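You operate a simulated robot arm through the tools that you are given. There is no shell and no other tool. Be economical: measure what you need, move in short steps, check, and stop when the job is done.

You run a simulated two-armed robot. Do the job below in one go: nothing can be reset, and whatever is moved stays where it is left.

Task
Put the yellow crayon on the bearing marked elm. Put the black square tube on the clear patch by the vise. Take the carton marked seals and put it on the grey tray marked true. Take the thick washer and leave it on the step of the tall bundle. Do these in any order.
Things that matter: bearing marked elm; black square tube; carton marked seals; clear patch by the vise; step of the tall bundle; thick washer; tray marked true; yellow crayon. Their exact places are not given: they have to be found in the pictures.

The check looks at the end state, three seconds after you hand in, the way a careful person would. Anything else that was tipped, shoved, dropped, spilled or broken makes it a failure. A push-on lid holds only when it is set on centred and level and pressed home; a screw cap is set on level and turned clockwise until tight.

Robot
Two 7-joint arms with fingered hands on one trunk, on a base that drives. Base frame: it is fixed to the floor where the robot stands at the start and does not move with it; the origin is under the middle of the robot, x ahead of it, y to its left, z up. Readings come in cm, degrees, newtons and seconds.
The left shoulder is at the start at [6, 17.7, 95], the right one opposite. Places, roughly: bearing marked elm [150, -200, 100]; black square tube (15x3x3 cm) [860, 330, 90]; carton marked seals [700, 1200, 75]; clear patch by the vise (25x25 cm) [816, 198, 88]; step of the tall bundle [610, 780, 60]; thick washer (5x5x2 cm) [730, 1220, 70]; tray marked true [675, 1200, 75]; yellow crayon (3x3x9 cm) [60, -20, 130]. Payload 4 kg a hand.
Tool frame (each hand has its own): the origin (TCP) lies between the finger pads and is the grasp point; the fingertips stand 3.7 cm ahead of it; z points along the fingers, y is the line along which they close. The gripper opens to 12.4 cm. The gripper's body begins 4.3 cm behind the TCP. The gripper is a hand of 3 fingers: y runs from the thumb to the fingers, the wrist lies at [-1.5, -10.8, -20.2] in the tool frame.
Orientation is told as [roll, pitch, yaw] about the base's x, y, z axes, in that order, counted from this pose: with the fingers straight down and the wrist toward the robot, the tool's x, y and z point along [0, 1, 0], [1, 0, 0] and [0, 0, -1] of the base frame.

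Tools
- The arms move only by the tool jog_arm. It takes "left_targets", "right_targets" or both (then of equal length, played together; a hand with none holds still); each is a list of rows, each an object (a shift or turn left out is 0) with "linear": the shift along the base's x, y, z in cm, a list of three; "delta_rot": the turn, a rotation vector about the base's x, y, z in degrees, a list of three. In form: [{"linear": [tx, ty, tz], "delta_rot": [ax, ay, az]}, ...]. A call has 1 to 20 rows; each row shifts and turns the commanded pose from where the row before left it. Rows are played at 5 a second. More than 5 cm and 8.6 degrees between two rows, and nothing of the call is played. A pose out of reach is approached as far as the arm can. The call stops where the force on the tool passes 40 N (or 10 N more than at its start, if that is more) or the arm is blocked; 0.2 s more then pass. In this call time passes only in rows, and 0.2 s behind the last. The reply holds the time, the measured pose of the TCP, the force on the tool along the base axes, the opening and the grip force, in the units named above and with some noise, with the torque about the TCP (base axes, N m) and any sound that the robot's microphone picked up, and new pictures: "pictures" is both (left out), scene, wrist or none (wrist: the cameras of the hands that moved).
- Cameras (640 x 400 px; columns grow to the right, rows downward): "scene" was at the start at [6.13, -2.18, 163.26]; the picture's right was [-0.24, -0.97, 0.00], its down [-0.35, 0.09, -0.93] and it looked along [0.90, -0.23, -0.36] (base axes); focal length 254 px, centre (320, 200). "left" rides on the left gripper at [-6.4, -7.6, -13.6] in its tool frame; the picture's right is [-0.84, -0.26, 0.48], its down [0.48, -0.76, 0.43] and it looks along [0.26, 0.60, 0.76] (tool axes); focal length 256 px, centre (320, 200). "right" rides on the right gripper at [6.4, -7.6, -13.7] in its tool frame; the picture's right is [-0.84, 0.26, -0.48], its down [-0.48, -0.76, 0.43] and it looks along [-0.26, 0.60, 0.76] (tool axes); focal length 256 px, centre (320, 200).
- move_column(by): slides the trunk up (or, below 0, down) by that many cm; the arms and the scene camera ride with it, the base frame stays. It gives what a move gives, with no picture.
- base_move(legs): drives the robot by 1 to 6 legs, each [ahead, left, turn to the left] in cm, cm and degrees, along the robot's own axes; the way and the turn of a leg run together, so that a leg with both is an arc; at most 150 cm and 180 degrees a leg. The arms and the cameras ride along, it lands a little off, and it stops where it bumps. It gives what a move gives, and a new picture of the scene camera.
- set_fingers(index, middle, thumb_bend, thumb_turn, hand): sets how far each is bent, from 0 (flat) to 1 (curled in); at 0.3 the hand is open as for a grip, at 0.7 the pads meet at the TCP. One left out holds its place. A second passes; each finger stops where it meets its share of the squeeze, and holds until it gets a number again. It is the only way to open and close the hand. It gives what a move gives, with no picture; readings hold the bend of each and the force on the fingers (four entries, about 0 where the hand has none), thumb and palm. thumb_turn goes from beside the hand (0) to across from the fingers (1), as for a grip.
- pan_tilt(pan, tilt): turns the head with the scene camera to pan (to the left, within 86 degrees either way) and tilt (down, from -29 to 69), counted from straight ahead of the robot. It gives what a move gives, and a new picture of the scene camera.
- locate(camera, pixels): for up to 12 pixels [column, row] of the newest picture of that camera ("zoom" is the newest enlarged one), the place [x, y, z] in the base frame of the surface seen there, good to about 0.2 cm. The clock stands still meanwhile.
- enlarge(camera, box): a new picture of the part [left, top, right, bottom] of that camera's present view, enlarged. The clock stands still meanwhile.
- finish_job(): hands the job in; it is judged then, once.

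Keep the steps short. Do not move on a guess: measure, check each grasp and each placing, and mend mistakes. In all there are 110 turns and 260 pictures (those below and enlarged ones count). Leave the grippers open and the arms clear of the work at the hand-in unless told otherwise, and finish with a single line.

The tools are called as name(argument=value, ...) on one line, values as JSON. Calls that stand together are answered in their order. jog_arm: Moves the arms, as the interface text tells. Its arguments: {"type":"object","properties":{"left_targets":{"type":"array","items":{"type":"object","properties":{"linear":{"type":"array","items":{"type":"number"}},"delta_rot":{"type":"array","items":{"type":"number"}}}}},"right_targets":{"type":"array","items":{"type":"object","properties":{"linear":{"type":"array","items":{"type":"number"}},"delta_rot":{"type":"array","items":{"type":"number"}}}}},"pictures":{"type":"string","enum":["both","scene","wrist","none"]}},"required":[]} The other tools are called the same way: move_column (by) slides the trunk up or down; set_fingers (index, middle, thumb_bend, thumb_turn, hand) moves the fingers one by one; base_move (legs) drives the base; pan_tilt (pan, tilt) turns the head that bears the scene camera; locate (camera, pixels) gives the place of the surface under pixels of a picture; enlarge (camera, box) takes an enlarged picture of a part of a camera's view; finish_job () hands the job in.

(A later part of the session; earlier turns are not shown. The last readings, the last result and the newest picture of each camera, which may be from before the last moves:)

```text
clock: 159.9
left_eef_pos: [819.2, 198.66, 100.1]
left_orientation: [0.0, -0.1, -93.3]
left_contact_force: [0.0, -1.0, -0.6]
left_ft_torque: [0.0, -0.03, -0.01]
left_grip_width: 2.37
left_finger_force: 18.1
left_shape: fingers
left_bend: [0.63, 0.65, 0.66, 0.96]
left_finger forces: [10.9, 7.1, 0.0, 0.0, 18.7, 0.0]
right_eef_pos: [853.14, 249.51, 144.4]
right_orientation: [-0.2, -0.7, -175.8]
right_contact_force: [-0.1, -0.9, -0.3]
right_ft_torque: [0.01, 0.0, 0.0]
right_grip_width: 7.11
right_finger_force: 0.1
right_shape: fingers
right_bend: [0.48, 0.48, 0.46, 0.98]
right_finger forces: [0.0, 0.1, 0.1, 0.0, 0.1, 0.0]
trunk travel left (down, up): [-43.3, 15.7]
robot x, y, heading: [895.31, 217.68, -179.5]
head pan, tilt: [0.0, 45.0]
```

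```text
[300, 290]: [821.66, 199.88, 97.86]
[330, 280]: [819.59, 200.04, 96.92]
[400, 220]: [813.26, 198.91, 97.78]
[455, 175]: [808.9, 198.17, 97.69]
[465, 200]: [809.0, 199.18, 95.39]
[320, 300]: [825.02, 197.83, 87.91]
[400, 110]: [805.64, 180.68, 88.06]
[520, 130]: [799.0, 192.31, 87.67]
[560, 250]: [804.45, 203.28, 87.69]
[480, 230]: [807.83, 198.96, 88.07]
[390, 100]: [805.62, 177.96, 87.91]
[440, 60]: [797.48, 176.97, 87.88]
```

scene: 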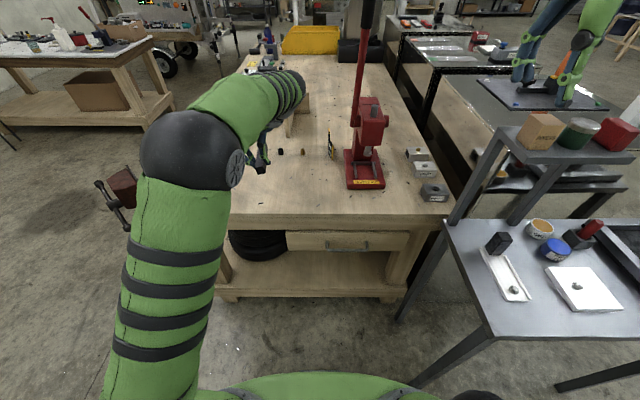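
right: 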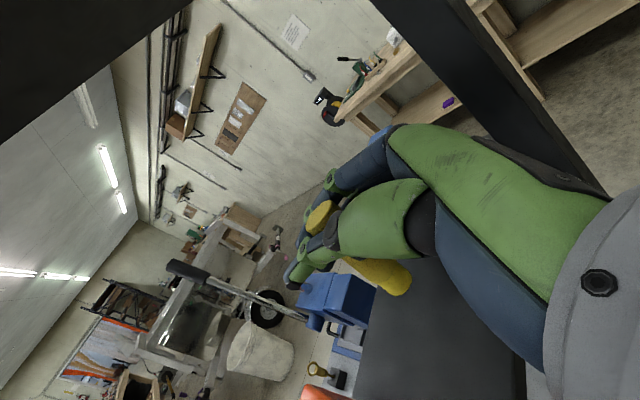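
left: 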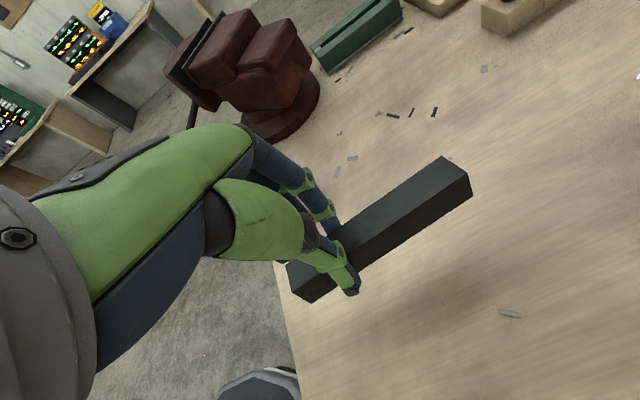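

The tube is over the patch, centred at about (815, 198.5), with its bottom near z 95. Lowering now.

jog_arm(left_targets=[{"linear": [0.5, 0, -3]}, {"linear": [0, 0, -2.5]}, {"linear": [0, 0, -0.8]}, {"linear": [0, 0, -0.3]}, {"linear": [0, 0, -0.2]}, {"linear": [0, 0, -0.2]}], pictures="none")

enlarge(camera="left", box=[220, 120, 520, 320])

```text
clock: 161.3
left_eef_pos: [819.99, 199.01, 92.89]
left_orientation: [-0.1, -0.1, -93.4]
left_contact_force: [-0.4, -0.5, -0.6]
left_ft_torque: [0.0, 0.04, -0.02]
left_grip_width: 2.36
left_finger_force: 18.4
left_shape: fingers
left_bend: [0.63, 0.65, 0.66, 0.96]
left_finger forces: [10.9, 6.9, 0.1, 0.0, 18.6, 0.0]
right_eef_pos: [853.06, 249.43, 144.29]
right_orientation: [-0.3, -0.7, -175.7]
right_contact_force: [-0.3, 0.3, -0.2]
right_ft_torque: [0.03, 0.0, 0.02]
right_grip_width: 7.14
right_finger_force: 0.0
right_shape: fingers
right_bend: [0.48, 0.48, 0.46, 0.98]
right_finger forces: [0.0, 0.0, 0.0, 0.1, 0.1, 0.0]
trunk travel left (down, up): [-43.3, 15.7]
robot x, y, heading: [895.69, 217.57, -179.6]
head pan, tilt: [0.0, 45.0]
```

```text
2.00 times, centred on (370, 220) of left
```

zoom: 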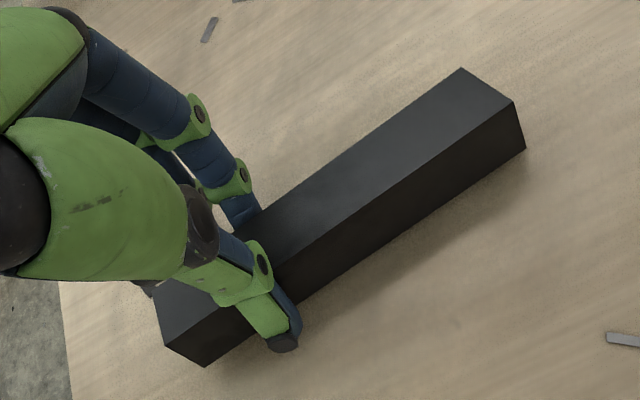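

Not quite touching yet, so I'll creep down to contact.

jog_arm(left_targets=[{"linear": [0, 0, -0.15]}, {"linear": [0, 0, -0.15]}, {"linear": [0, 0, -0.15]}], pictures="none")

enlarge(camera="left", box=[220, 120, 520, 320])

locate(camera="zoom", pixels=[[460, 80], [500, 105], [180, 310], [200, 340], [350, 200], [220, 360]])

```text
clock: 162.1
left_eef_pos: [819.86, 198.94, 92.63]
left_orientation: [-0.3, -0.1, -93.4]
left_contact_force: [1.8, 0.2, 11.8]
left_ft_torque: [-0.12, 0.05, -0.02]
left_grip_width: 2.38
left_finger_force: 20.7
left_shape: fingers
left_bend: [0.63, 0.65, 0.66, 0.96]
left_finger forces: [11.2, 7.3, 0.0, 0.0, 22.9, 0.0]
right_eef_pos: [853.3, 249.42, 144.36]
right_orientation: [-0.2, -0.7, -175.9]
right_contact_force: [-0.6, 1.0, 0.7]
right_ft_torque: [0.02, -0.01, -0.01]
right_grip_width: 7.16
right_finger_force: 0.1
right_shape: fingers
right_bend: [0.48, 0.48, 0.46, 0.98]
right_finger forces: [0.1, 0.1, 0.1, 0.0, 0.1, 0.0]
trunk travel left (down, up): [-43.3, 15.7]
robot x, y, heading: [895.77, 218.0, -179.5]
head pan, tilt: [0.0, 45.0]
```

```text
2.00 times, centred on (370, 220) of left
```

zoom: 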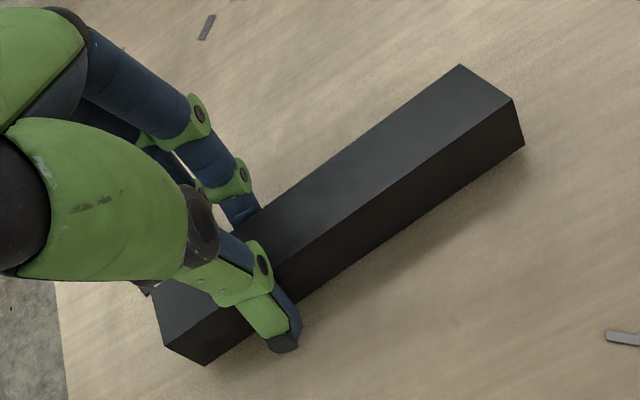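

```text
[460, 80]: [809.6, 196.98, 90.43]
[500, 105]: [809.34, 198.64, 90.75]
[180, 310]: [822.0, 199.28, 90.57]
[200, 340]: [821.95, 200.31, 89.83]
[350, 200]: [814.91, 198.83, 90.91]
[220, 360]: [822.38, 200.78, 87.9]
```

Contact at 12 N with the tube on the bench. Releasing and lifting off.

jog_arm(left_targets=[{"linear": [0, 0, 0.1]}], pictures="none")

set_fingers(hand="left", index=0.55, middle=0.55, thumb_bend=0.55)

set_fingers(hand="left", index=0.45, middle=0.45, thumb_bend=0.45)

jog_arm(left_targets=[{"linear": [0, 0, 1.5]}, {"linear": [0, 0, 3]}, {"linear": [0, 0, 4]}, {"linear": [0, 0, 5]}, {"linear": [0, 0, 5]}, {"linear": [3, 0, 4]}, {"linear": [3, 0, 4]}, {"linear": [3, 0, 4]}], pictures="wrist")

```text
clock: 162.5
left_eef_pos: [820.05, 199.08, 92.71]
left_orientation: [-0.1, 0.0, -93.5]
left_contact_force: [-0.7, -0.8, 11.9]
left_ft_torque: [-0.14, 0.1, -0.04]
left_grip_width: 2.38
left_finger_force: 20.7
left_shape: fingers
left_bend: [0.63, 0.65, 0.66, 0.96]
left_finger forces: [11.2, 7.3, 0.1, 0.1, 22.9, 0.0]
right_eef_pos: [853.25, 249.48, 144.43]
right_orientation: [-0.3, -0.7, -175.8]
right_contact_force: [0.7, -0.2, 1.3]
right_ft_torque: [0.02, -0.04, -0.01]
right_grip_width: 7.15
right_finger_force: 0.0
right_shape: fingers
right_bend: [0.48, 0.48, 0.46, 0.98]
right_finger forces: [0.1, 0.0, 0.0, 0.0, 0.0, 0.1]
trunk travel left (down, up): [-43.3, 15.7]
robot x, y, heading: [895.4, 217.86, -179.7]
head pan, tilt: [0.0, 45.0]
```

```text
clock: 163.5
left_eef_pos: [819.96, 198.93, 92.63]
left_orientation: [-0.2, 0.0, -93.5]
left_contact_force: [0.0, 0.2, 0.1]
left_ft_torque: [-0.02, 0.0, 0.0]
left_grip_width: 4.66
left_finger_force: 0.1
left_shape: fingers
left_bend: [0.55, 0.55, 0.55, 0.97]
left_finger forces: [0.0, 0.0, 0.0, 0.0, 0.0, 0.0]
right_eef_pos: [853.21, 249.47, 144.27]
right_orientation: [-0.2, -0.8, -175.8]
right_contact_force: [-0.5, 0.1, 0.4]
right_ft_torque: [0.0, -0.02, 0.02]
right_grip_width: 7.14
right_finger_force: 0.1
right_shape: fingers
right_bend: [0.48, 0.48, 0.46, 0.98]
right_finger forces: [0.0, 0.0, 0.0, 0.0, 0.0, 0.0]
trunk travel left (down, up): [-43.3, 15.7]
robot x, y, heading: [896.0, 217.94, -179.8]
head pan, tilt: [0.0, 45.0]
```

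```text
clock: 164.5
left_eef_pos: [819.96, 198.95, 92.65]
left_orientation: [-0.1, -0.1, -93.4]
left_contact_force: [1.1, -0.2, -0.4]
left_ft_torque: [0.02, 0.02, -0.01]
left_grip_width: 7.76
left_finger_force: 0.0
left_shape: fingers
left_bend: [0.45, 0.45, 0.45, 0.97]
left_finger forces: [0.0, 0.0, 0.1, 0.1, 0.0, 0.0]
right_eef_pos: [853.17, 249.41, 144.36]
right_orientation: [-0.1, -0.6, -175.8]
right_contact_force: [-0.6, -1.1, 0.8]
right_ft_torque: [0.03, 0.03, 0.02]
right_grip_width: 7.15
right_finger_force: 0.1
right_shape: fingers
right_bend: [0.48, 0.48, 0.46, 0.98]
right_finger forces: [0.0, 0.1, 0.0, 0.1, 0.0, 0.0]
trunk travel left (down, up): [-43.3, 15.7]
robot x, y, heading: [895.77, 217.75, -179.7]
head pan, tilt: [0.0, 45.0]
```

```text
clock: 166.3
left_eef_pos: [829.03, 198.7, 123.11]
left_orientation: [-0.1, 0.0, -93.4]
left_contact_force: [0.0, 0.6, 0.1]
left_ft_torque: [0.01, -0.01, -0.01]
left_grip_width: 7.75
left_finger_force: 0.0
left_shape: fingers
left_bend: [0.45, 0.45, 0.45, 0.98]
left_finger forces: [0.0, 0.0, 0.0, 0.0, 0.1, 0.1]
right_eef_pos: [853.28, 249.44, 144.34]
right_orientation: [-0.1, -0.9, -175.8]
right_contact_force: [0.5, 0.0, 0.6]
right_ft_torque: [-0.01, 0.0, 0.01]
right_grip_width: 7.14
right_finger_force: 0.0
right_shape: fingers
right_bend: [0.48, 0.48, 0.46, 0.98]
right_finger forces: [0.0, 0.0, 0.0, 0.0, 0.0, 0.0]
trunk travel left (down, up): [-43.3, 15.7]
robot x, y, heading: [895.96, 217.59, -179.8]
head pan, tilt: [0.0, 45.0]
```

left: 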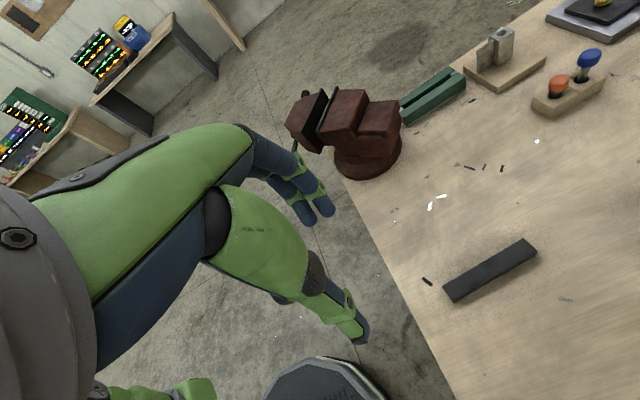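

The tube is placed. I'll back off, turn to face +y, and look at the way to the seals carton.

base_move(legs=[[-55, 0, 0], [0, 0, -90]])

pan_tilt(pan=15, tilt=12)

```text
clock: 173.3
left_eef_pos: [932.46, 284.66, 123.04]
left_orientation: [-0.1, -0.1, 176.3]
left_contact_force: [0.7, -1.3, 0.1]
left_ft_torque: [0.03, 0.02, 0.02]
left_grip_width: 7.75
left_finger_force: 0.1
left_shape: fingers
left_bend: [0.45, 0.45, 0.45, 0.98]
left_finger forces: [0.0, 0.0, 0.1, 0.0, 0.1, 0.0]
right_eef_pos: [982.94, 260.05, 144.47]
right_orientation: [-0.2, -0.7, 93.7]
right_contact_force: [-0.3, -0.4, 0.2]
right_ft_torque: [0.02, 0.0, 0.02]
right_grip_width: 7.15
right_finger_force: 0.0
right_shape: fingers
right_bend: [0.48, 0.48, 0.46, 0.98]
right_finger forces: [0.0, 0.1, 0.1, 0.0, 0.1, 0.0]
trunk travel left (down, up): [-43.3, 15.7]
robot x, y, heading: [950.93, 217.91, 89.9]
head pan, tilt: [0.0, 45.0]
```

scene: 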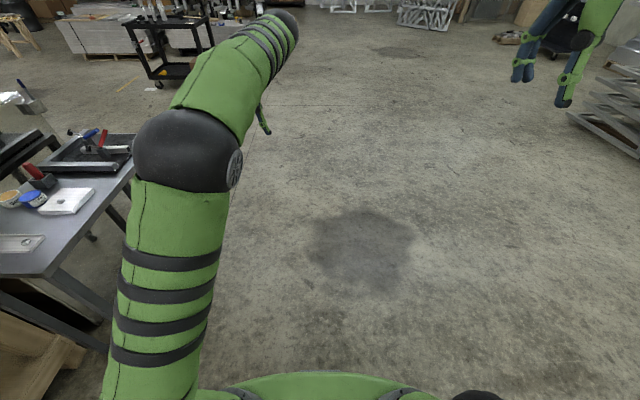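

```text
clock: 174.3
left_eef_pos: [932.39, 284.62, 123.02]
left_orientation: [0.0, -0.1, 176.2]
left_contact_force: [0.1, -0.3, 0.1]
left_ft_torque: [0.0, 0.0, -0.02]
left_grip_width: 7.76
left_finger_force: 0.0
left_shape: fingers
left_bend: [0.45, 0.45, 0.45, 0.98]
left_finger forces: [0.0, 0.0, 0.0, 0.0, 0.0, 0.0]
right_eef_pos: [982.91, 260.14, 144.23]
right_orientation: [-0.2, -0.8, 93.6]
right_contact_force: [-0.1, -1.1, 0.9]
right_ft_torque: [-0.01, 0.0, 0.01]
right_grip_width: 7.13
right_finger_force: 0.0
right_shape: fingers
right_bend: [0.48, 0.48, 0.46, 0.98]
right_finger forces: [0.2, 0.0, 0.1, 0.0, 0.1, 0.0]
trunk travel left (down, up): [-43.3, 15.7]
robot x, y, heading: [951.63, 218.09, 89.8]
head pan, tilt: [15.0, 12.0]
```

scene: 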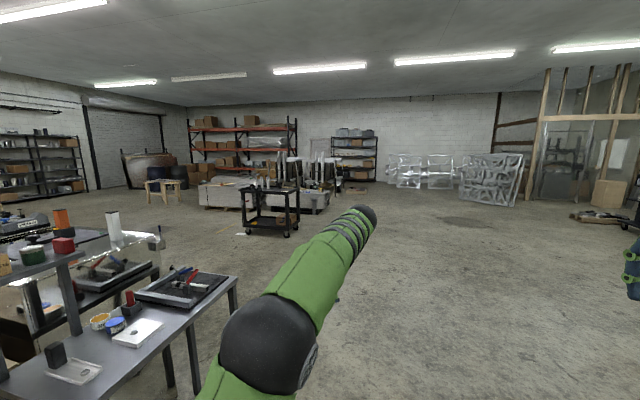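

enlarge(camera="scene", box=[110, 100, 430, 260])

locate(camera="scene", pixels=[[288, 236], [250, 225], [215, 195], [300, 205], [330, 185], [245, 150], [355, 170], [410, 185], [160, 195], [335, 195], [310, 165], [490, 190]])

```text
2.00 times, centred on (270, 180) of scene
```

zoom: 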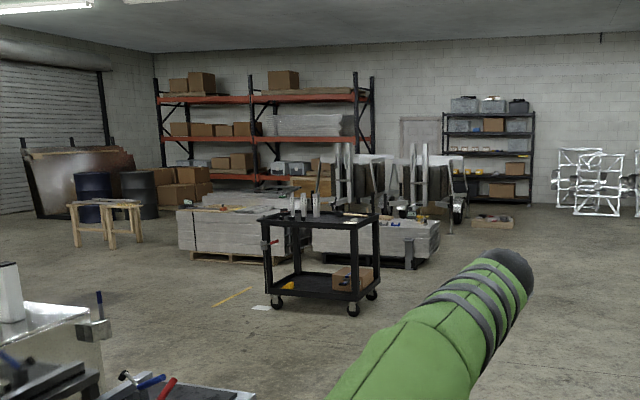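

```text
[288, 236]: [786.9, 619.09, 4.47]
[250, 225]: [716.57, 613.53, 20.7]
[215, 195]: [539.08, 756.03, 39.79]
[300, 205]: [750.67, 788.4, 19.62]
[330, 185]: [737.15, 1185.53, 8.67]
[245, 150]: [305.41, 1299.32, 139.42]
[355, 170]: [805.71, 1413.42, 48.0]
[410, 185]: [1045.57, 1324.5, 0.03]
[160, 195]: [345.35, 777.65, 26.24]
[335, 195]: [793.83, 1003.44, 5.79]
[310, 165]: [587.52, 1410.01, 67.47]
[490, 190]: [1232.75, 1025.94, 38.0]
```

The carton should be past the stacked bundles, around (700, 1200). I'll drive up the free floor at x about 876 to y about 945.

base_move(legs=[[140, 45, 0], [145, 30, 0], [148, 0, 0], [148, 0, 0], [148, 0, 0]])

pan_tilt(pan=30, tilt=15)

```text
clock: 209.2
left_eef_pos: [876.8, 1010.8, 122.99]
left_orientation: [-0.1, -0.1, 173.8]
left_contact_force: [0.1, -0.8, -0.3]
left_ft_torque: [0.0, -0.02, 0.03]
left_grip_width: 7.74
left_finger_force: 0.1
left_shape: fingers
left_bend: [0.45, 0.45, 0.45, 0.98]
left_finger forces: [0.0, 0.0, 0.0, 0.0, 0.0, 0.1]
right_eef_pos: [926.22, 984.07, 144.38]
right_orientation: [-0.2, -0.7, 91.5]
right_contact_force: [0.8, 0.3, 0.5]
right_ft_torque: [-0.01, 0.02, 0.0]
right_grip_width: 7.16
right_finger_force: 0.1
right_shape: fingers
right_bend: [0.48, 0.48, 0.46, 0.98]
right_finger forces: [0.0, 0.0, 0.0, 0.0, 0.1, 0.1]
trunk travel left (down, up): [-43.3, 15.7]
robot x, y, heading: [892.72, 943.36, 87.7]
head pan, tilt: [15.0, 12.0]
```

scene: 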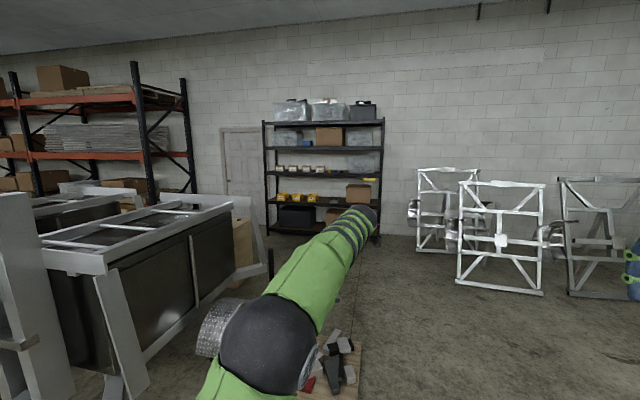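

```text
clock: 210.0
left_eef_pos: [876.84, 1010.74, 123.02]
left_orientation: [-0.1, -0.1, 174.0]
left_contact_force: [-0.3, 0.0, -0.3]
left_ft_torque: [0.0, 0.03, -0.01]
left_grip_width: 7.75
left_finger_force: 0.0
left_shape: fingers
left_bend: [0.45, 0.45, 0.45, 0.98]
left_finger forces: [0.0, 0.0, 0.0, 0.0, 0.0, 0.0]
right_eef_pos: [926.26, 984.08, 144.41]
right_orientation: [-0.2, -0.7, 91.4]
right_contact_force: [-0.7, 0.8, -0.5]
right_ft_torque: [-0.02, 0.0, 0.03]
right_grip_width: 7.15
right_finger_force: 0.1
right_shape: fingers
right_bend: [0.48, 0.48, 0.46, 0.98]
right_finger forces: [0.1, 0.0, 0.1, 0.0, 0.1, 0.0]
trunk travel left (down, up): [-43.3, 15.7]
robot x, y, heading: [892.51, 943.3, 87.1]
head pan, tilt: [30.0, 15.0]
```

scene: 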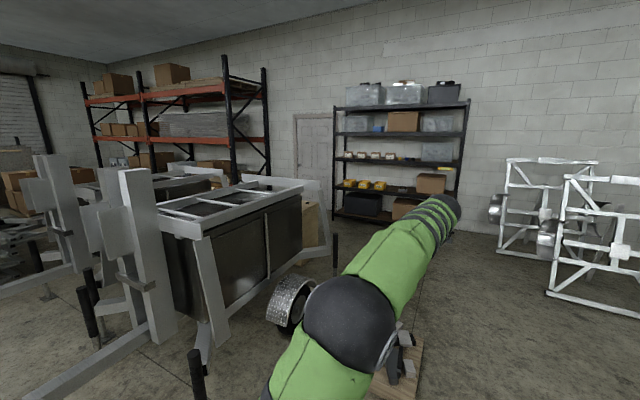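

locate(camera="scene", pixels=[[310, 225], [400, 370], [290, 300], [240, 190], [325, 210], [430, 185], [335, 215], [205, 280], [335, 265], [300, 180], [315, 250], [370, 160]])

enlarge(camera="scene", box=[180, 120, 480, 260])

```text
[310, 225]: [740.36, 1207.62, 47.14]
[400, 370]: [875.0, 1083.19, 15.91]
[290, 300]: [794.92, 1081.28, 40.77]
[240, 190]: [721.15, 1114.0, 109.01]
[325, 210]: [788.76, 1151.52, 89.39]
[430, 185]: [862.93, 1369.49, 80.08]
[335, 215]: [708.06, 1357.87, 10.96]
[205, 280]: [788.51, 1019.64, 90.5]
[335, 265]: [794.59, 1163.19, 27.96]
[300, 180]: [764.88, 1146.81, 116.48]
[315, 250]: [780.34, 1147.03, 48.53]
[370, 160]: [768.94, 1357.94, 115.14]
```

```text
2.13 times, centred on (330, 190) of scene
```

zoom: 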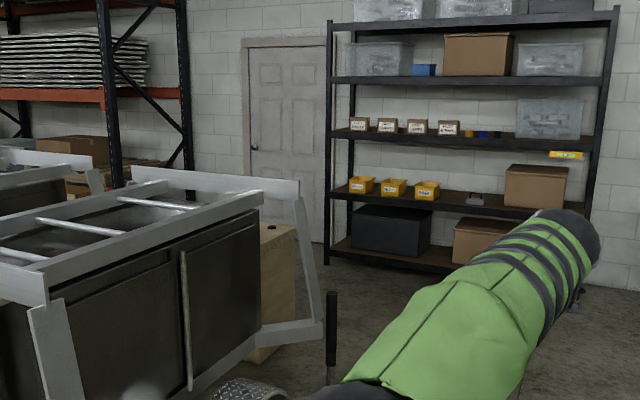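

A wooden cabinet behind the trailer, at about (740, 1207), likely holds the carton, washer and tray. I'll go round to the right past the pallet.

base_move(legs=[[140, -45, 0], [140, 0, 0]])

pan_tilt(pan=80, tilt=20)

```text
clock: 221.6
left_eef_pos: [936.11, 1244.4, 123.25]
left_orientation: [-0.1, -0.1, 172.9]
left_contact_force: [-0.2, 0.1, 0.3]
left_ft_torque: [0.03, 0.0, 0.0]
left_grip_width: 7.74
left_finger_force: 0.1
left_shape: fingers
left_bend: [0.45, 0.45, 0.45, 0.98]
left_finger forces: [0.0, 0.0, 0.0, 0.0, 0.0, 0.1]
right_eef_pos: [985.27, 1216.58, 144.66]
right_orientation: [-0.2, -0.7, 90.6]
right_contact_force: [0.3, -17.5, -2.3]
right_ft_torque: [0.15, 0.01, -0.09]
right_grip_width: 7.16
right_finger_force: 8.5
right_shape: fingers
right_bend: [0.48, 0.57, 0.46, 0.98]
right_finger forces: [0.1, 17.2, 0.0, 0.1, 0.1, 0.0]
trunk travel left (down, up): [-43.3, 15.7]
robot x, y, heading: [951.05, 1176.74, 86.6]
head pan, tilt: [30.0, 15.0]
stopped in leg 2: the force on the tool passed its limit at 47 N (the readings are from after the stop); the commanded pose is now the measured one
```

scene: 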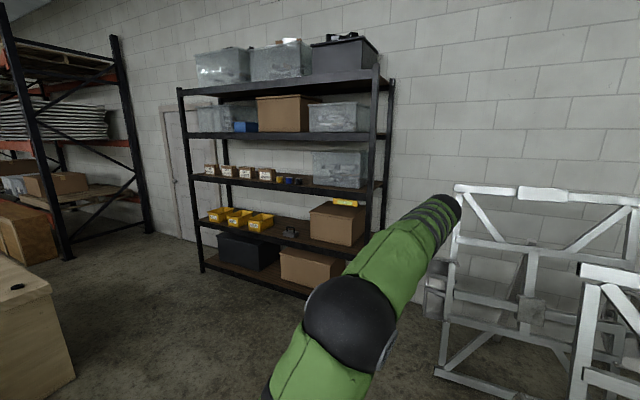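

```text
clock: 222.8
left_eef_pos: [936.32, 1244.45, 123.18]
left_orientation: [-0.2, 0.0, 173.1]
left_contact_force: [-0.1, 0.0, 0.3]
left_ft_torque: [0.01, 0.0, 0.01]
left_grip_width: 7.78
left_finger_force: 0.0
left_shape: fingers
left_bend: [0.45, 0.45, 0.45, 0.98]
left_finger forces: [0.1, 0.0, 0.1, 0.1, 0.0, 0.1]
right_eef_pos: [985.3, 1216.59, 144.63]
right_orientation: [-0.3, -0.7, 90.6]
right_contact_force: [0.2, -22.6, -0.9]
right_ft_torque: [0.27, 0.02, -0.19]
right_grip_width: 7.15
right_finger_force: 10.7
right_shape: fingers
right_bend: [0.48, 0.59, 0.46, 0.98]
right_finger forces: [0.1, 21.8, 0.0, 0.0, 0.0, 0.0]
trunk travel left (down, up): [-43.3, 15.7]
robot x, y, heading: [951.44, 1176.99, 86.8]
head pan, tilt: [80.0, 20.0]
```

scene: 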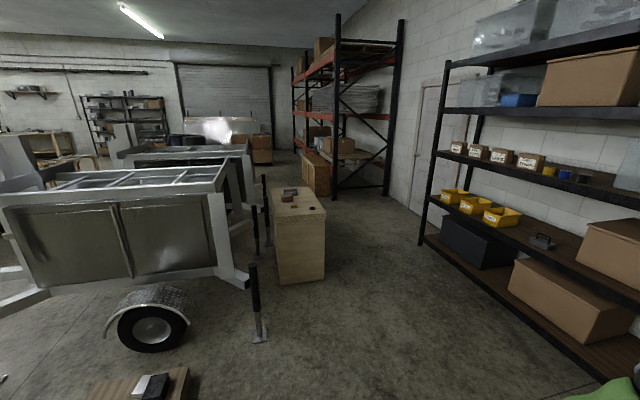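

The right hand touched one of the metal frames, so I'm backing off immediately and checking that the frame is undisturbed.

base_move(legs=[[-12, 0, 0]])

pan_tilt(pan=-35, tilt=20)

```text
clock: 224.0
left_eef_pos: [935.4, 1232.53, 123.13]
left_orientation: [0.0, -0.1, 173.0]
left_contact_force: [-0.8, -0.2, 0.8]
left_ft_torque: [0.05, -0.02, 0.02]
left_grip_width: 7.78
left_finger_force: 0.1
left_shape: fingers
left_bend: [0.45, 0.45, 0.45, 0.98]
left_finger forces: [0.0, 0.0, 0.0, 0.1, 0.0, 0.0]
right_eef_pos: [984.73, 1204.67, 144.7]
right_orientation: [-0.2, -0.8, 90.5]
right_contact_force: [-0.8, -1.1, 0.1]
right_ft_torque: [0.06, -0.04, 0.03]
right_grip_width: 7.14
right_finger_force: 0.0
right_shape: fingers
right_bend: [0.48, 0.48, 0.46, 0.98]
right_finger forces: [0.0, 0.0, 0.0, 0.0, 0.0, 0.0]
trunk travel left (down, up): [-43.3, 15.7]
robot x, y, heading: [950.58, 1164.72, 86.9]
head pan, tilt: [80.0, 20.0]
```

scene: 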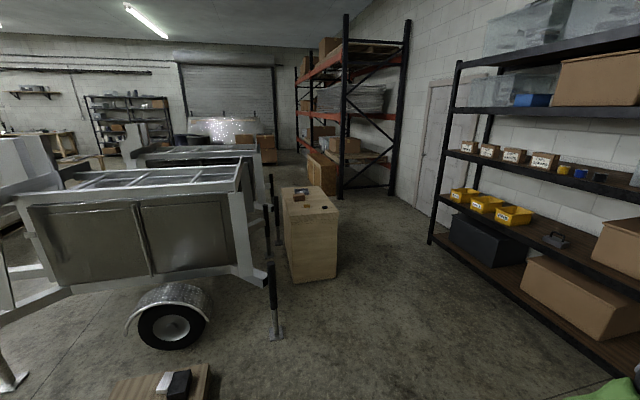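

```text
clock: 225.9
left_eef_pos: [935.41, 1232.67, 123.04]
left_orientation: [0.0, -0.2, 173.0]
left_contact_force: [-0.1, -0.2, -1.4]
left_ft_torque: [-0.01, 0.01, 0.0]
left_grip_width: 7.76
left_finger_force: 0.0
left_shape: fingers
left_bend: [0.45, 0.45, 0.45, 0.98]
left_finger forces: [0.0, 0.0, 0.0, 0.1, 0.1, 0.1]
right_eef_pos: [984.63, 1204.8, 144.59]
right_orientation: [-0.3, -0.5, 90.5]
right_contact_force: [-0.4, -0.2, -0.3]
right_ft_torque: [0.03, -0.03, -0.02]
right_grip_width: 7.13
right_finger_force: 0.1
right_shape: fingers
right_bend: [0.48, 0.48, 0.46, 0.98]
right_finger forces: [0.0, 0.0, 0.1, 0.0, 0.0, 0.1]
trunk travel left (down, up): [-43.3, 15.7]
robot x, y, heading: [950.23, 1164.92, 86.5]
head pan, tilt: [-35.0, 20.0]
```

scene: 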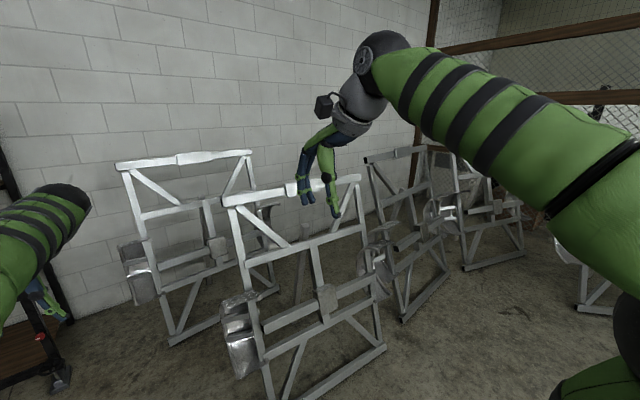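

The frames still stand. I'll move away from them and turn to face the cabinet.

base_move(legs=[[25, 65, 0], [0, 0, 93]])

pan_tilt(pan=0, tilt=30)

enlarge(camera="scene", box=[200, 110, 480, 285])

```text
clock: 233.8
left_eef_pos: [819.55, 1175.76, 122.98]
left_orientation: [0.0, -0.1, -94.0]
left_contact_force: [0.4, 0.7, -0.4]
left_ft_torque: [-0.01, 0.02, 0.04]
left_grip_width: 7.77
left_finger_force: 0.1
left_shape: fingers
left_bend: [0.45, 0.45, 0.45, 0.98]
left_finger forces: [0.1, 0.0, 0.1, 0.1, 0.0, 0.0]
right_eef_pos: [844.71, 1226.23, 144.57]
right_orientation: [-0.3, -0.6, -176.4]
right_contact_force: [0.2, 0.4, 0.0]
right_ft_torque: [0.01, 0.04, -0.01]
right_grip_width: 7.15
right_finger_force: 0.0
right_shape: fingers
right_bend: [0.48, 0.48, 0.46, 0.98]
right_finger forces: [0.0, 0.0, 0.0, 0.0, 0.1, 0.1]
trunk travel left (down, up): [-43.3, 15.7]
robot x, y, heading: [886.45, 1194.3, 179.6]
head pan, tilt: [-35.0, 20.0]
```

scene: 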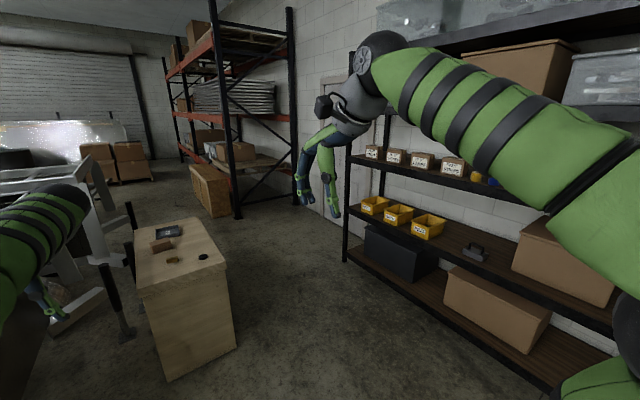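

```text
clock: 234.8
left_eef_pos: [819.55, 1175.73, 123.19]
left_orientation: [-0.1, -0.1, -94.0]
left_contact_force: [-0.2, -0.2, -0.6]
left_ft_torque: [0.03, 0.0, 0.01]
left_grip_width: 7.78
left_finger_force: 0.0
left_shape: fingers
left_bend: [0.45, 0.45, 0.45, 0.98]
left_finger forces: [0.0, 0.1, 0.0, 0.0, 0.0, 0.1]
right_eef_pos: [844.7, 1226.24, 144.53]
right_orientation: [-0.3, -0.6, -176.5]
right_contact_force: [-0.9, 0.1, 0.2]
right_ft_torque: [-0.01, -0.01, -0.01]
right_grip_width: 7.15
right_finger_force: 0.1
right_shape: fingers
right_bend: [0.48, 0.48, 0.46, 0.98]
right_finger forces: [0.0, 0.0, 0.0, 0.1, 0.1, 0.1]
trunk travel left (down, up): [-43.3, 15.7]
robot x, y, heading: [886.19, 1194.35, 179.5]
head pan, tilt: [0.0, 30.0]
```

scene: 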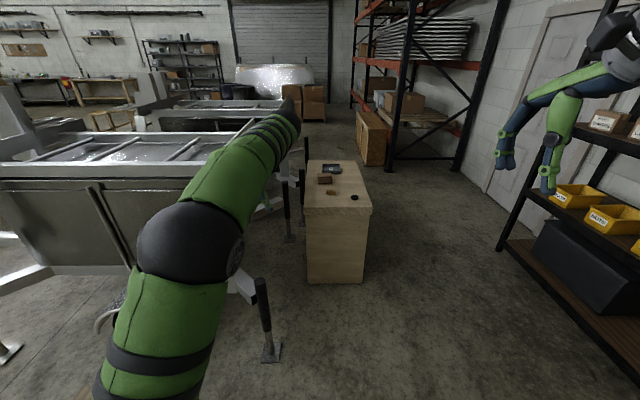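

```text
2.29 times, centred on (340, 198) of scene
```

zoom: 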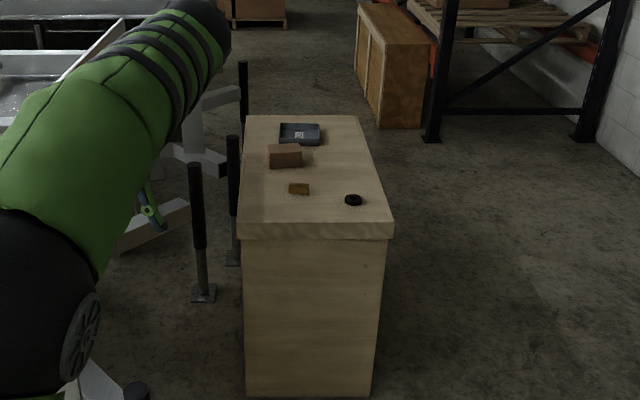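

I see the grey tray, the carton, a brass piece and a black ring (washer) on the cabinet. Measuring all of them and zooming in on the labels.

locate(camera="zoom", pixels=[[353, 196], [345, 199], [361, 199], [353, 203], [285, 150], [285, 160], [299, 187], [299, 134], [280, 138], [320, 135], [245, 220], [390, 225]])

enlarge(camera="scene", box=[306, 155, 376, 205])

```text
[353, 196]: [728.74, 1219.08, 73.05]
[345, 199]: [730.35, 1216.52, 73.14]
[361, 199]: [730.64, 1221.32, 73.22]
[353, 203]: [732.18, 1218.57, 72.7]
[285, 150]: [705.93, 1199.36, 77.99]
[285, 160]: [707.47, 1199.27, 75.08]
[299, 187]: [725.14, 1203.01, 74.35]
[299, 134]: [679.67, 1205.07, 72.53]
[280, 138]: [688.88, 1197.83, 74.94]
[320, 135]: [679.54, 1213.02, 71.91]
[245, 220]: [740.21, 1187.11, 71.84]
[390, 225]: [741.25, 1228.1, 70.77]
```

```text
8.00 times, centred on (341, 180) of scene
```

zoom: 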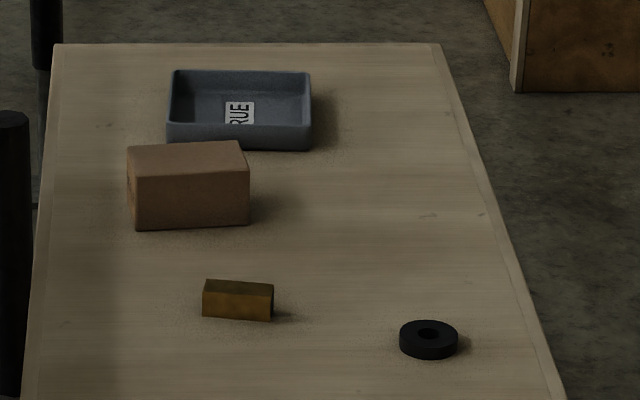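

locate(camera="zoom", pixels=[[130, 149], [238, 145], [246, 168], [136, 176], [140, 226], [246, 222], [176, 74], [306, 76], [308, 146], [170, 142], [240, 110], [205, 284]])

locate(camera="scene", pixels=[[395, 165], [460, 165], [500, 245], [590, 215], [375, 165], [350, 162], [312, 162], [265, 285], [288, 230], [300, 210], [525, 190], [635, 340]])

```text
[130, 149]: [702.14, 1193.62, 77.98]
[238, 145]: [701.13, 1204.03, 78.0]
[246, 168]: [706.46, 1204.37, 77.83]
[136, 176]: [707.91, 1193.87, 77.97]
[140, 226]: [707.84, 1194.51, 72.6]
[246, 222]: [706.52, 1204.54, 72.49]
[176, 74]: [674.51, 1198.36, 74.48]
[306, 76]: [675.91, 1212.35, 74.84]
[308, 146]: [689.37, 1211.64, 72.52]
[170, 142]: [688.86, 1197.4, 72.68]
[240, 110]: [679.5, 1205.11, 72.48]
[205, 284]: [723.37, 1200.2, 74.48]
```

```text
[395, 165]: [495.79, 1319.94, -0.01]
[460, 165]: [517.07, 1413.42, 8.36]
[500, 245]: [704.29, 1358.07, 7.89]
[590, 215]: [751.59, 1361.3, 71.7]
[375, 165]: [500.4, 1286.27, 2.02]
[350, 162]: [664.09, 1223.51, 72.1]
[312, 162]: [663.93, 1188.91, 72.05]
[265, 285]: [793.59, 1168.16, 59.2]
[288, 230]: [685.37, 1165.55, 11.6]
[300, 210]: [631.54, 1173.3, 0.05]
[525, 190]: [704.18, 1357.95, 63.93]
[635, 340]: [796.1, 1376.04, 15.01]
```

The carton is 6 (x) by 10.5 (y) by 6 cm at (704.4, 1199). The tray is at (682, 1205), with its inside floor at 72.5. I'll approach from the +y side, facing -y.

base_move(legs=[[0, -78, 0], [100, 0, 0], [101, 0, 0], [0, 0, 90]])

pan_tilt(pan=5, tilt=55)

```text
clock: 252.4
left_eef_pos: [706.94, 1207.81, 122.98]
left_orientation: [0.0, 0.0, -3.1]
left_contact_force: [0.4, -0.3, 0.3]
left_ft_torque: [-0.03, -0.03, -0.01]
left_grip_width: 7.76
left_finger_force: 0.0
left_shape: fingers
left_bend: [0.45, 0.45, 0.45, 0.98]
left_finger forces: [0.0, 0.0, 0.1, 0.1, 0.0, 0.1]
right_eef_pos: [656.06, 1232.12, 144.63]
right_orientation: [-0.3, -0.6, -85.5]
right_contact_force: [0.1, 0.6, 0.3]
right_ft_torque: [-0.02, -0.02, -0.03]
right_grip_width: 7.17
right_finger_force: 0.0
right_shape: fingers
right_bend: [0.48, 0.48, 0.46, 0.98]
right_finger forces: [0.0, 0.1, 0.0, 0.1, 0.0, 0.0]
trunk travel left (down, up): [-43.3, 15.7]
robot x, y, heading: [687.62, 1274.54, -89.6]
head pan, tilt: [0.0, 30.0]
```

scene: 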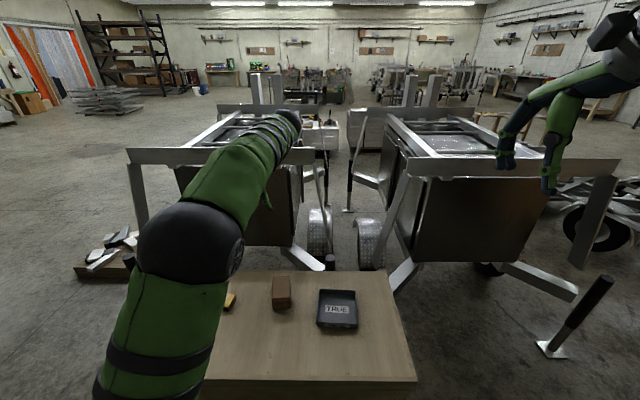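

```text
clock: 253.3
left_eef_pos: [707.04, 1207.76, 123.02]
left_orientation: [0.0, 0.0, -3.1]
left_contact_force: [0.4, 0.0, 0.1]
left_ft_torque: [-0.01, 0.0, 0.01]
left_grip_width: 7.76
left_finger_force: 0.1
left_shape: fingers
left_bend: [0.45, 0.45, 0.45, 0.98]
left_finger forces: [0.0, 0.0, 0.1, 0.0, 0.0, 0.0]
right_eef_pos: [656.0, 1232.17, 144.61]
right_orientation: [-0.3, -0.6, -85.4]
right_contact_force: [-0.4, -0.6, 0.0]
right_ft_torque: [0.0, -0.06, -0.01]
right_grip_width: 7.16
right_finger_force: 0.1
right_shape: fingers
right_bend: [0.48, 0.48, 0.46, 0.98]
right_finger forces: [0.1, 0.1, 0.1, 0.0, 0.0, 0.0]
trunk travel left (down, up): [-43.3, 15.7]
robot x, y, heading: [687.62, 1274.24, -89.0]
head pan, tilt: [5.0, 55.0]
```

scene: 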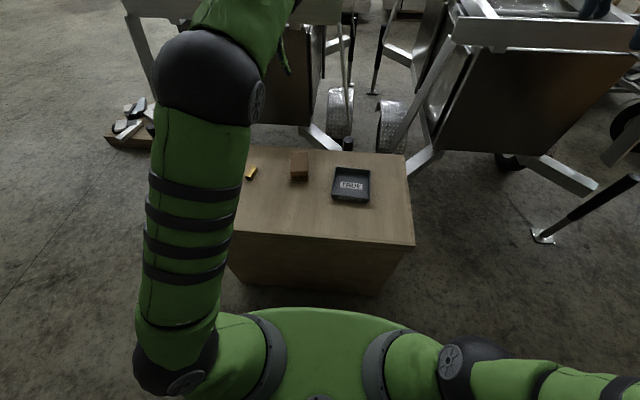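

The tray reads TRUE. I'll open the left hand, lower the trunk 22 cm, and line up above the carton with a small turn (+9.5°) to match it.

set_fingers(hand="left", index=0.38, middle=0.38, thumb_bend=0.38)

move_column(by=-22)

jog_arm(left_targets=[{"linear": [-1.3, -4.3, 0], "delta_rot": [0, 0, 4.7]}, {"linear": [-1.3, -4.3, -2], "delta_rot": [0, 0, 4.8]}, {"linear": [0, 0, -4]}], pictures="both")

```text
clock: 254.3
left_eef_pos: [706.92, 1207.86, 123.11]
left_orientation: [0.2, -0.1, -3.1]
left_contact_force: [0.3, 0.3, -0.6]
left_ft_torque: [0.01, 0.04, 0.0]
left_grip_width: 9.93
left_finger_force: 0.0
left_shape: fingers
left_bend: [0.38, 0.38, 0.38, 0.98]
left_finger forces: [0.1, 0.0, 0.0, 0.0, 0.0, 0.0]
right_eef_pos: [656.07, 1232.12, 144.7]
right_orientation: [-0.3, -0.6, -85.5]
right_contact_force: [-0.1, 0.4, -0.2]
right_ft_torque: [0.01, -0.02, 0.02]
right_grip_width: 7.14
right_finger_force: 0.1
right_shape: fingers
right_bend: [0.48, 0.48, 0.46, 0.98]
right_finger forces: [0.0, 0.1, 0.1, 0.0, 0.0, 0.0]
trunk travel left (down, up): [-43.3, 15.7]
robot x, y, heading: [687.7, 1274.44, -89.6]
head pan, tilt: [5.0, 55.0]
```

```text
clock: 256.7
left_eef_pos: [707.05, 1207.84, 101.04]
left_orientation: [0.0, 0.0, -3.1]
left_contact_force: [0.1, 0.3, -0.9]
left_ft_torque: [0.0, -0.01, 0.0]
left_grip_width: 9.92
left_finger_force: 0.0
left_shape: fingers
left_bend: [0.38, 0.38, 0.38, 0.98]
left_finger forces: [0.1, 0.0, 0.0, 0.0, 0.0, 0.0]
right_eef_pos: [656.24, 1232.23, 122.54]
right_orientation: [-0.4, -0.6, -85.6]
right_contact_force: [0.1, 0.3, -0.7]
right_ft_torque: [0.01, 0.01, -0.01]
right_grip_width: 7.11
right_finger_force: 0.1
right_shape: fingers
right_bend: [0.48, 0.48, 0.46, 0.98]
right_finger forces: [0.0, 0.0, 0.0, 0.1, 0.0, 0.0]
trunk travel left (down, up): [-21.3, 37.7]
robot x, y, heading: [687.62, 1274.83, -89.3]
head pan, tilt: [5.0, 55.0]
```

```text
clock: 257.5
left_eef_pos: [704.99, 1201.26, 95.9]
left_orientation: [0.1, -0.1, 6.6]
left_contact_force: [0.6, 0.1, -1.2]
left_ft_torque: [0.01, -0.01, 0.03]
left_grip_width: 9.93
left_finger_force: 0.0
left_shape: fingers
left_bend: [0.38, 0.38, 0.38, 0.98]
left_finger forces: [0.1, 0.0, 0.0, 0.0, 0.1, 0.1]
left hand out of reach, approached as far as the arm can: row 2
right_eef_pos: [656.33, 1232.04, 122.49]
right_orientation: [-0.3, -0.5, -85.6]
right_contact_force: [-0.4, -0.4, 0.4]
right_ft_torque: [0.02, 0.01, 0.02]
right_grip_width: 7.18
right_finger_force: 0.1
right_shape: fingers
right_bend: [0.48, 0.48, 0.46, 0.98]
right_finger forces: [0.0, 0.0, 0.0, 0.0, 0.1, 0.0]
trunk travel left (down, up): [-21.3, 37.7]
robot x, y, heading: [687.66, 1274.64, -89.4]
head pan, tilt: [5.0, 55.0]
```

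scene: 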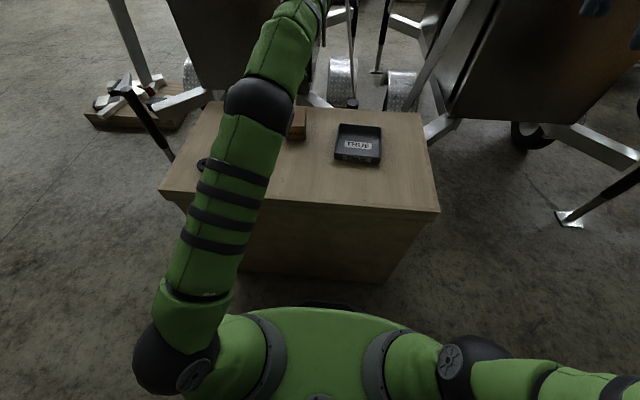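
left: 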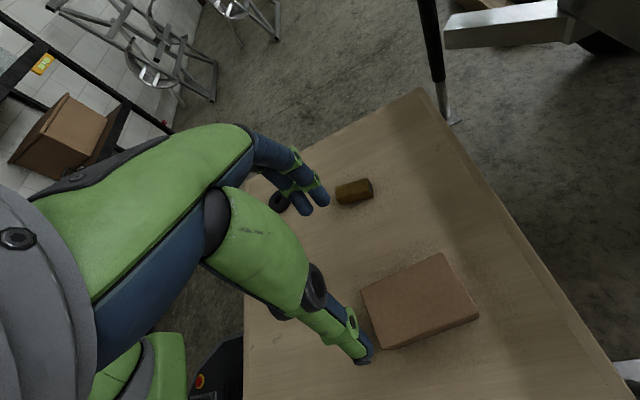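

The arm is near its limit, so I'll move the base 8 cm closer (the cabinet edge stays about 10 cm clear).

base_move(legs=[[8, 0, 0]])

enlarge(camera="left", box=[200, 80, 560, 380])

locate(camera="zoom", pixels=[[370, 180], [340, 210], [430, 230], [250, 320], [175, 165], [285, 305]])

```text
clock: 258.5
left_eef_pos: [705.04, 1193.46, 96.0]
left_orientation: [0.0, 0.0, 6.5]
left_contact_force: [-0.4, -1.2, 0.2]
left_ft_torque: [-0.02, -0.02, -0.01]
left_grip_width: 9.95
left_finger_force: 0.1
left_shape: fingers
left_bend: [0.38, 0.38, 0.38, 0.98]
left_finger forces: [0.0, 0.0, 0.0, 0.1, 0.0, 0.0]
right_eef_pos: [656.3, 1224.08, 122.52]
right_orientation: [-0.3, -0.7, -85.4]
right_contact_force: [-1.0, 0.0, 0.2]
right_ft_torque: [0.0, 0.02, 0.0]
right_grip_width: 7.15
right_finger_force: 0.1
right_shape: fingers
right_bend: [0.48, 0.48, 0.46, 0.98]
right_finger forces: [0.0, 0.0, 0.0, 0.1, 0.0, 0.1]
trunk travel left (down, up): [-21.3, 37.7]
robot x, y, heading: [687.43, 1266.67, -89.0]
head pan, tilt: [5.0, 55.0]
```

scene: 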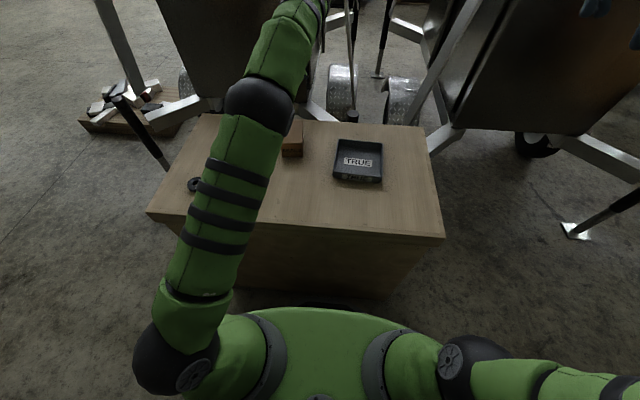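

```text
1.33 times, centred on (380, 230) of left
```

zoom: 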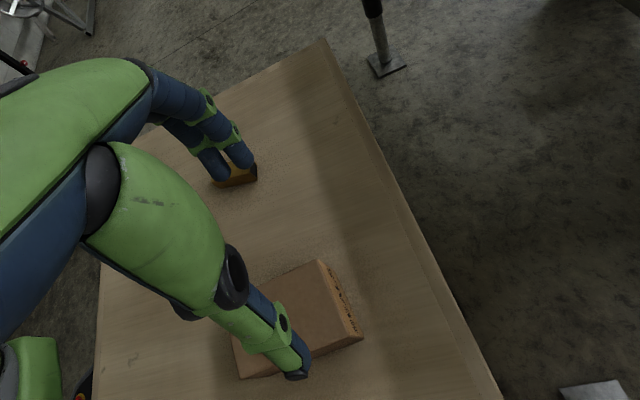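

```text
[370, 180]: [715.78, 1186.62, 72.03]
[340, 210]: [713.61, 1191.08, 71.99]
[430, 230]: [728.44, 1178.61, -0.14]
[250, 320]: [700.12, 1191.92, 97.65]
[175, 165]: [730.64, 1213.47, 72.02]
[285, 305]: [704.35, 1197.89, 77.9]
```

I'll centre over the carton and descend.

jog_arm(left_targets=[{"linear": [-0.3, 2.8, 0]}, {"linear": [-0.3, 2.7, 0]}, {"linear": [0, 0, -4]}, {"linear": [0, 0, -4]}], pictures="none")

enlarge(camera="left", box=[200, 80, 560, 380])

locate(camera="zoom", pixels=[[220, 175], [240, 160], [290, 372], [280, 290], [330, 250], [370, 300], [250, 330], [230, 260]])

```text
clock: 259.5
left_eef_pos: [704.29, 1199.03, 88.1]
left_orientation: [0.0, -0.2, 6.4]
left_contact_force: [-0.4, 0.6, -0.1]
left_ft_torque: [0.0, 0.02, -0.02]
left_grip_width: 9.94
left_finger_force: 0.1
left_shape: fingers
left_bend: [0.38, 0.38, 0.38, 0.98]
left_finger forces: [0.0, 0.1, 0.0, 0.0, 0.0, 0.1]
right_eef_pos: [656.18, 1224.11, 122.58]
right_orientation: [-0.3, -0.6, -85.5]
right_contact_force: [0.6, 0.1, -1.0]
right_ft_torque: [-0.01, 0.0, 0.01]
right_grip_width: 7.16
right_finger_force: 0.1
right_shape: fingers
right_bend: [0.48, 0.48, 0.46, 0.98]
right_finger forces: [0.0, 0.0, 0.1, 0.0, 0.0, 0.0]
trunk travel left (down, up): [-21.3, 37.7]
robot x, y, heading: [687.79, 1266.39, -89.2]
head pan, tilt: [5.0, 55.0]
```

```text
1.33 times, centred on (380, 230) of left
```

zoom: 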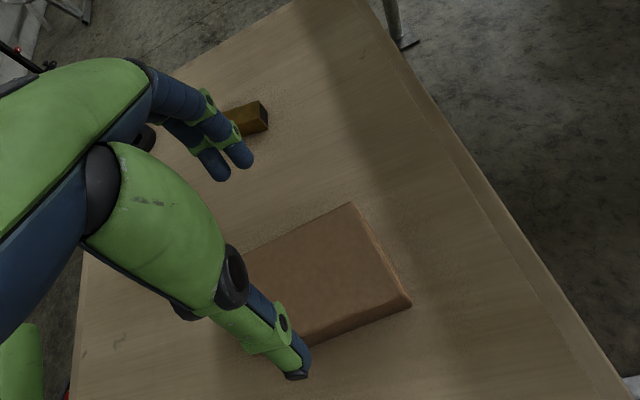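

```text
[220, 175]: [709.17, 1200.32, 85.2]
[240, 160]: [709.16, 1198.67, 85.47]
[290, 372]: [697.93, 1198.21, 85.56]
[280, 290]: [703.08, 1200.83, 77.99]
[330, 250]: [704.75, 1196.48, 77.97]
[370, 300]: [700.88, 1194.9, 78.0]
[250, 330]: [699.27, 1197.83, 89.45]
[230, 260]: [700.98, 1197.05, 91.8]
```

jog_arm(left_targets=[{"linear": [0.5, 0, -4]}, {"linear": [0, 0, -4]}, {"linear": [0, 0, -3.5]}], pictures="none")

set_fingers(hand="left", index=0.62, middle=0.62, thumb_bend=0.62)

enlarge(camera="left", box=[200, 80, 560, 380])

```text
clock: 260.3
left_eef_pos: [704.89, 1198.94, 76.56]
left_orientation: [0.0, -0.1, 6.6]
left_contact_force: [-1.6, -0.4, 0.3]
left_ft_torque: [-0.03, 0.02, 0.01]
left_grip_width: 10.0
left_finger_force: 0.8
left_shape: fingers
left_bend: [0.38, 0.38, 0.38, 0.98]
left_finger forces: [0.0, 0.0, 0.0, 0.0, 1.0, 0.0]
right_eef_pos: [656.3, 1224.14, 122.61]
right_orientation: [-0.3, -0.5, -85.4]
right_contact_force: [-0.3, 1.2, -0.1]
right_ft_torque: [-0.03, -0.04, -0.01]
right_grip_width: 7.16
right_finger_force: 0.0
right_shape: fingers
right_bend: [0.48, 0.48, 0.46, 0.98]
right_finger forces: [0.0, 0.0, 0.0, 0.0, 0.1, 0.1]
trunk travel left (down, up): [-21.3, 37.7]
robot x, y, heading: [687.37, 1266.54, -89.6]
head pan, tilt: [5.0, 55.0]
```

```text
clock: 261.3
left_eef_pos: [704.83, 1199.12, 76.86]
left_orientation: [-0.2, -0.2, 6.5]
left_contact_force: [-7.5, 2.6, 22.6]
left_ft_torque: [0.11, -0.68, 0.06]
left_grip_width: 8.36
left_finger_force: 32.9
left_shape: fingers
left_bend: [0.45, 0.46, 0.51, 0.97]
left_finger forces: [14.5, 12.0, 0.0, 0.0, 39.3, 0.0]
right_eef_pos: [656.12, 1224.38, 122.74]
right_orientation: [-0.2, -0.7, -85.4]
right_contact_force: [-0.1, 0.2, -0.2]
right_ft_torque: [-0.04, 0.0, -0.01]
right_grip_width: 7.14
right_finger_force: 0.0
right_shape: fingers
right_bend: [0.48, 0.48, 0.46, 0.98]
right_finger forces: [0.1, 0.0, 0.0, 0.0, 0.1, 0.1]
trunk travel left (down, up): [-21.3, 37.7]
robot x, y, heading: [687.5, 1266.68, -89.7]
head pan, tilt: [5.0, 55.0]
```

```text
1.33 times, centred on (380, 230) of left
```

zoom: 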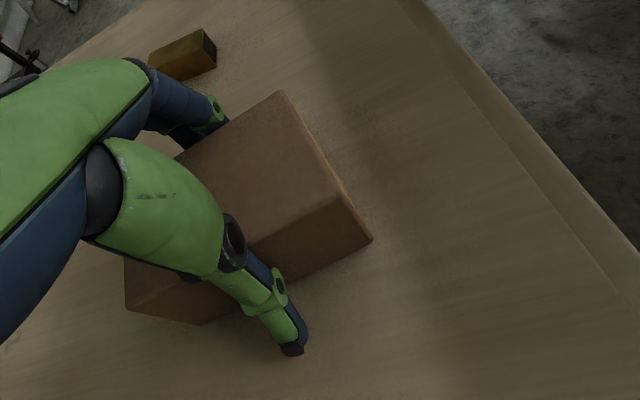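

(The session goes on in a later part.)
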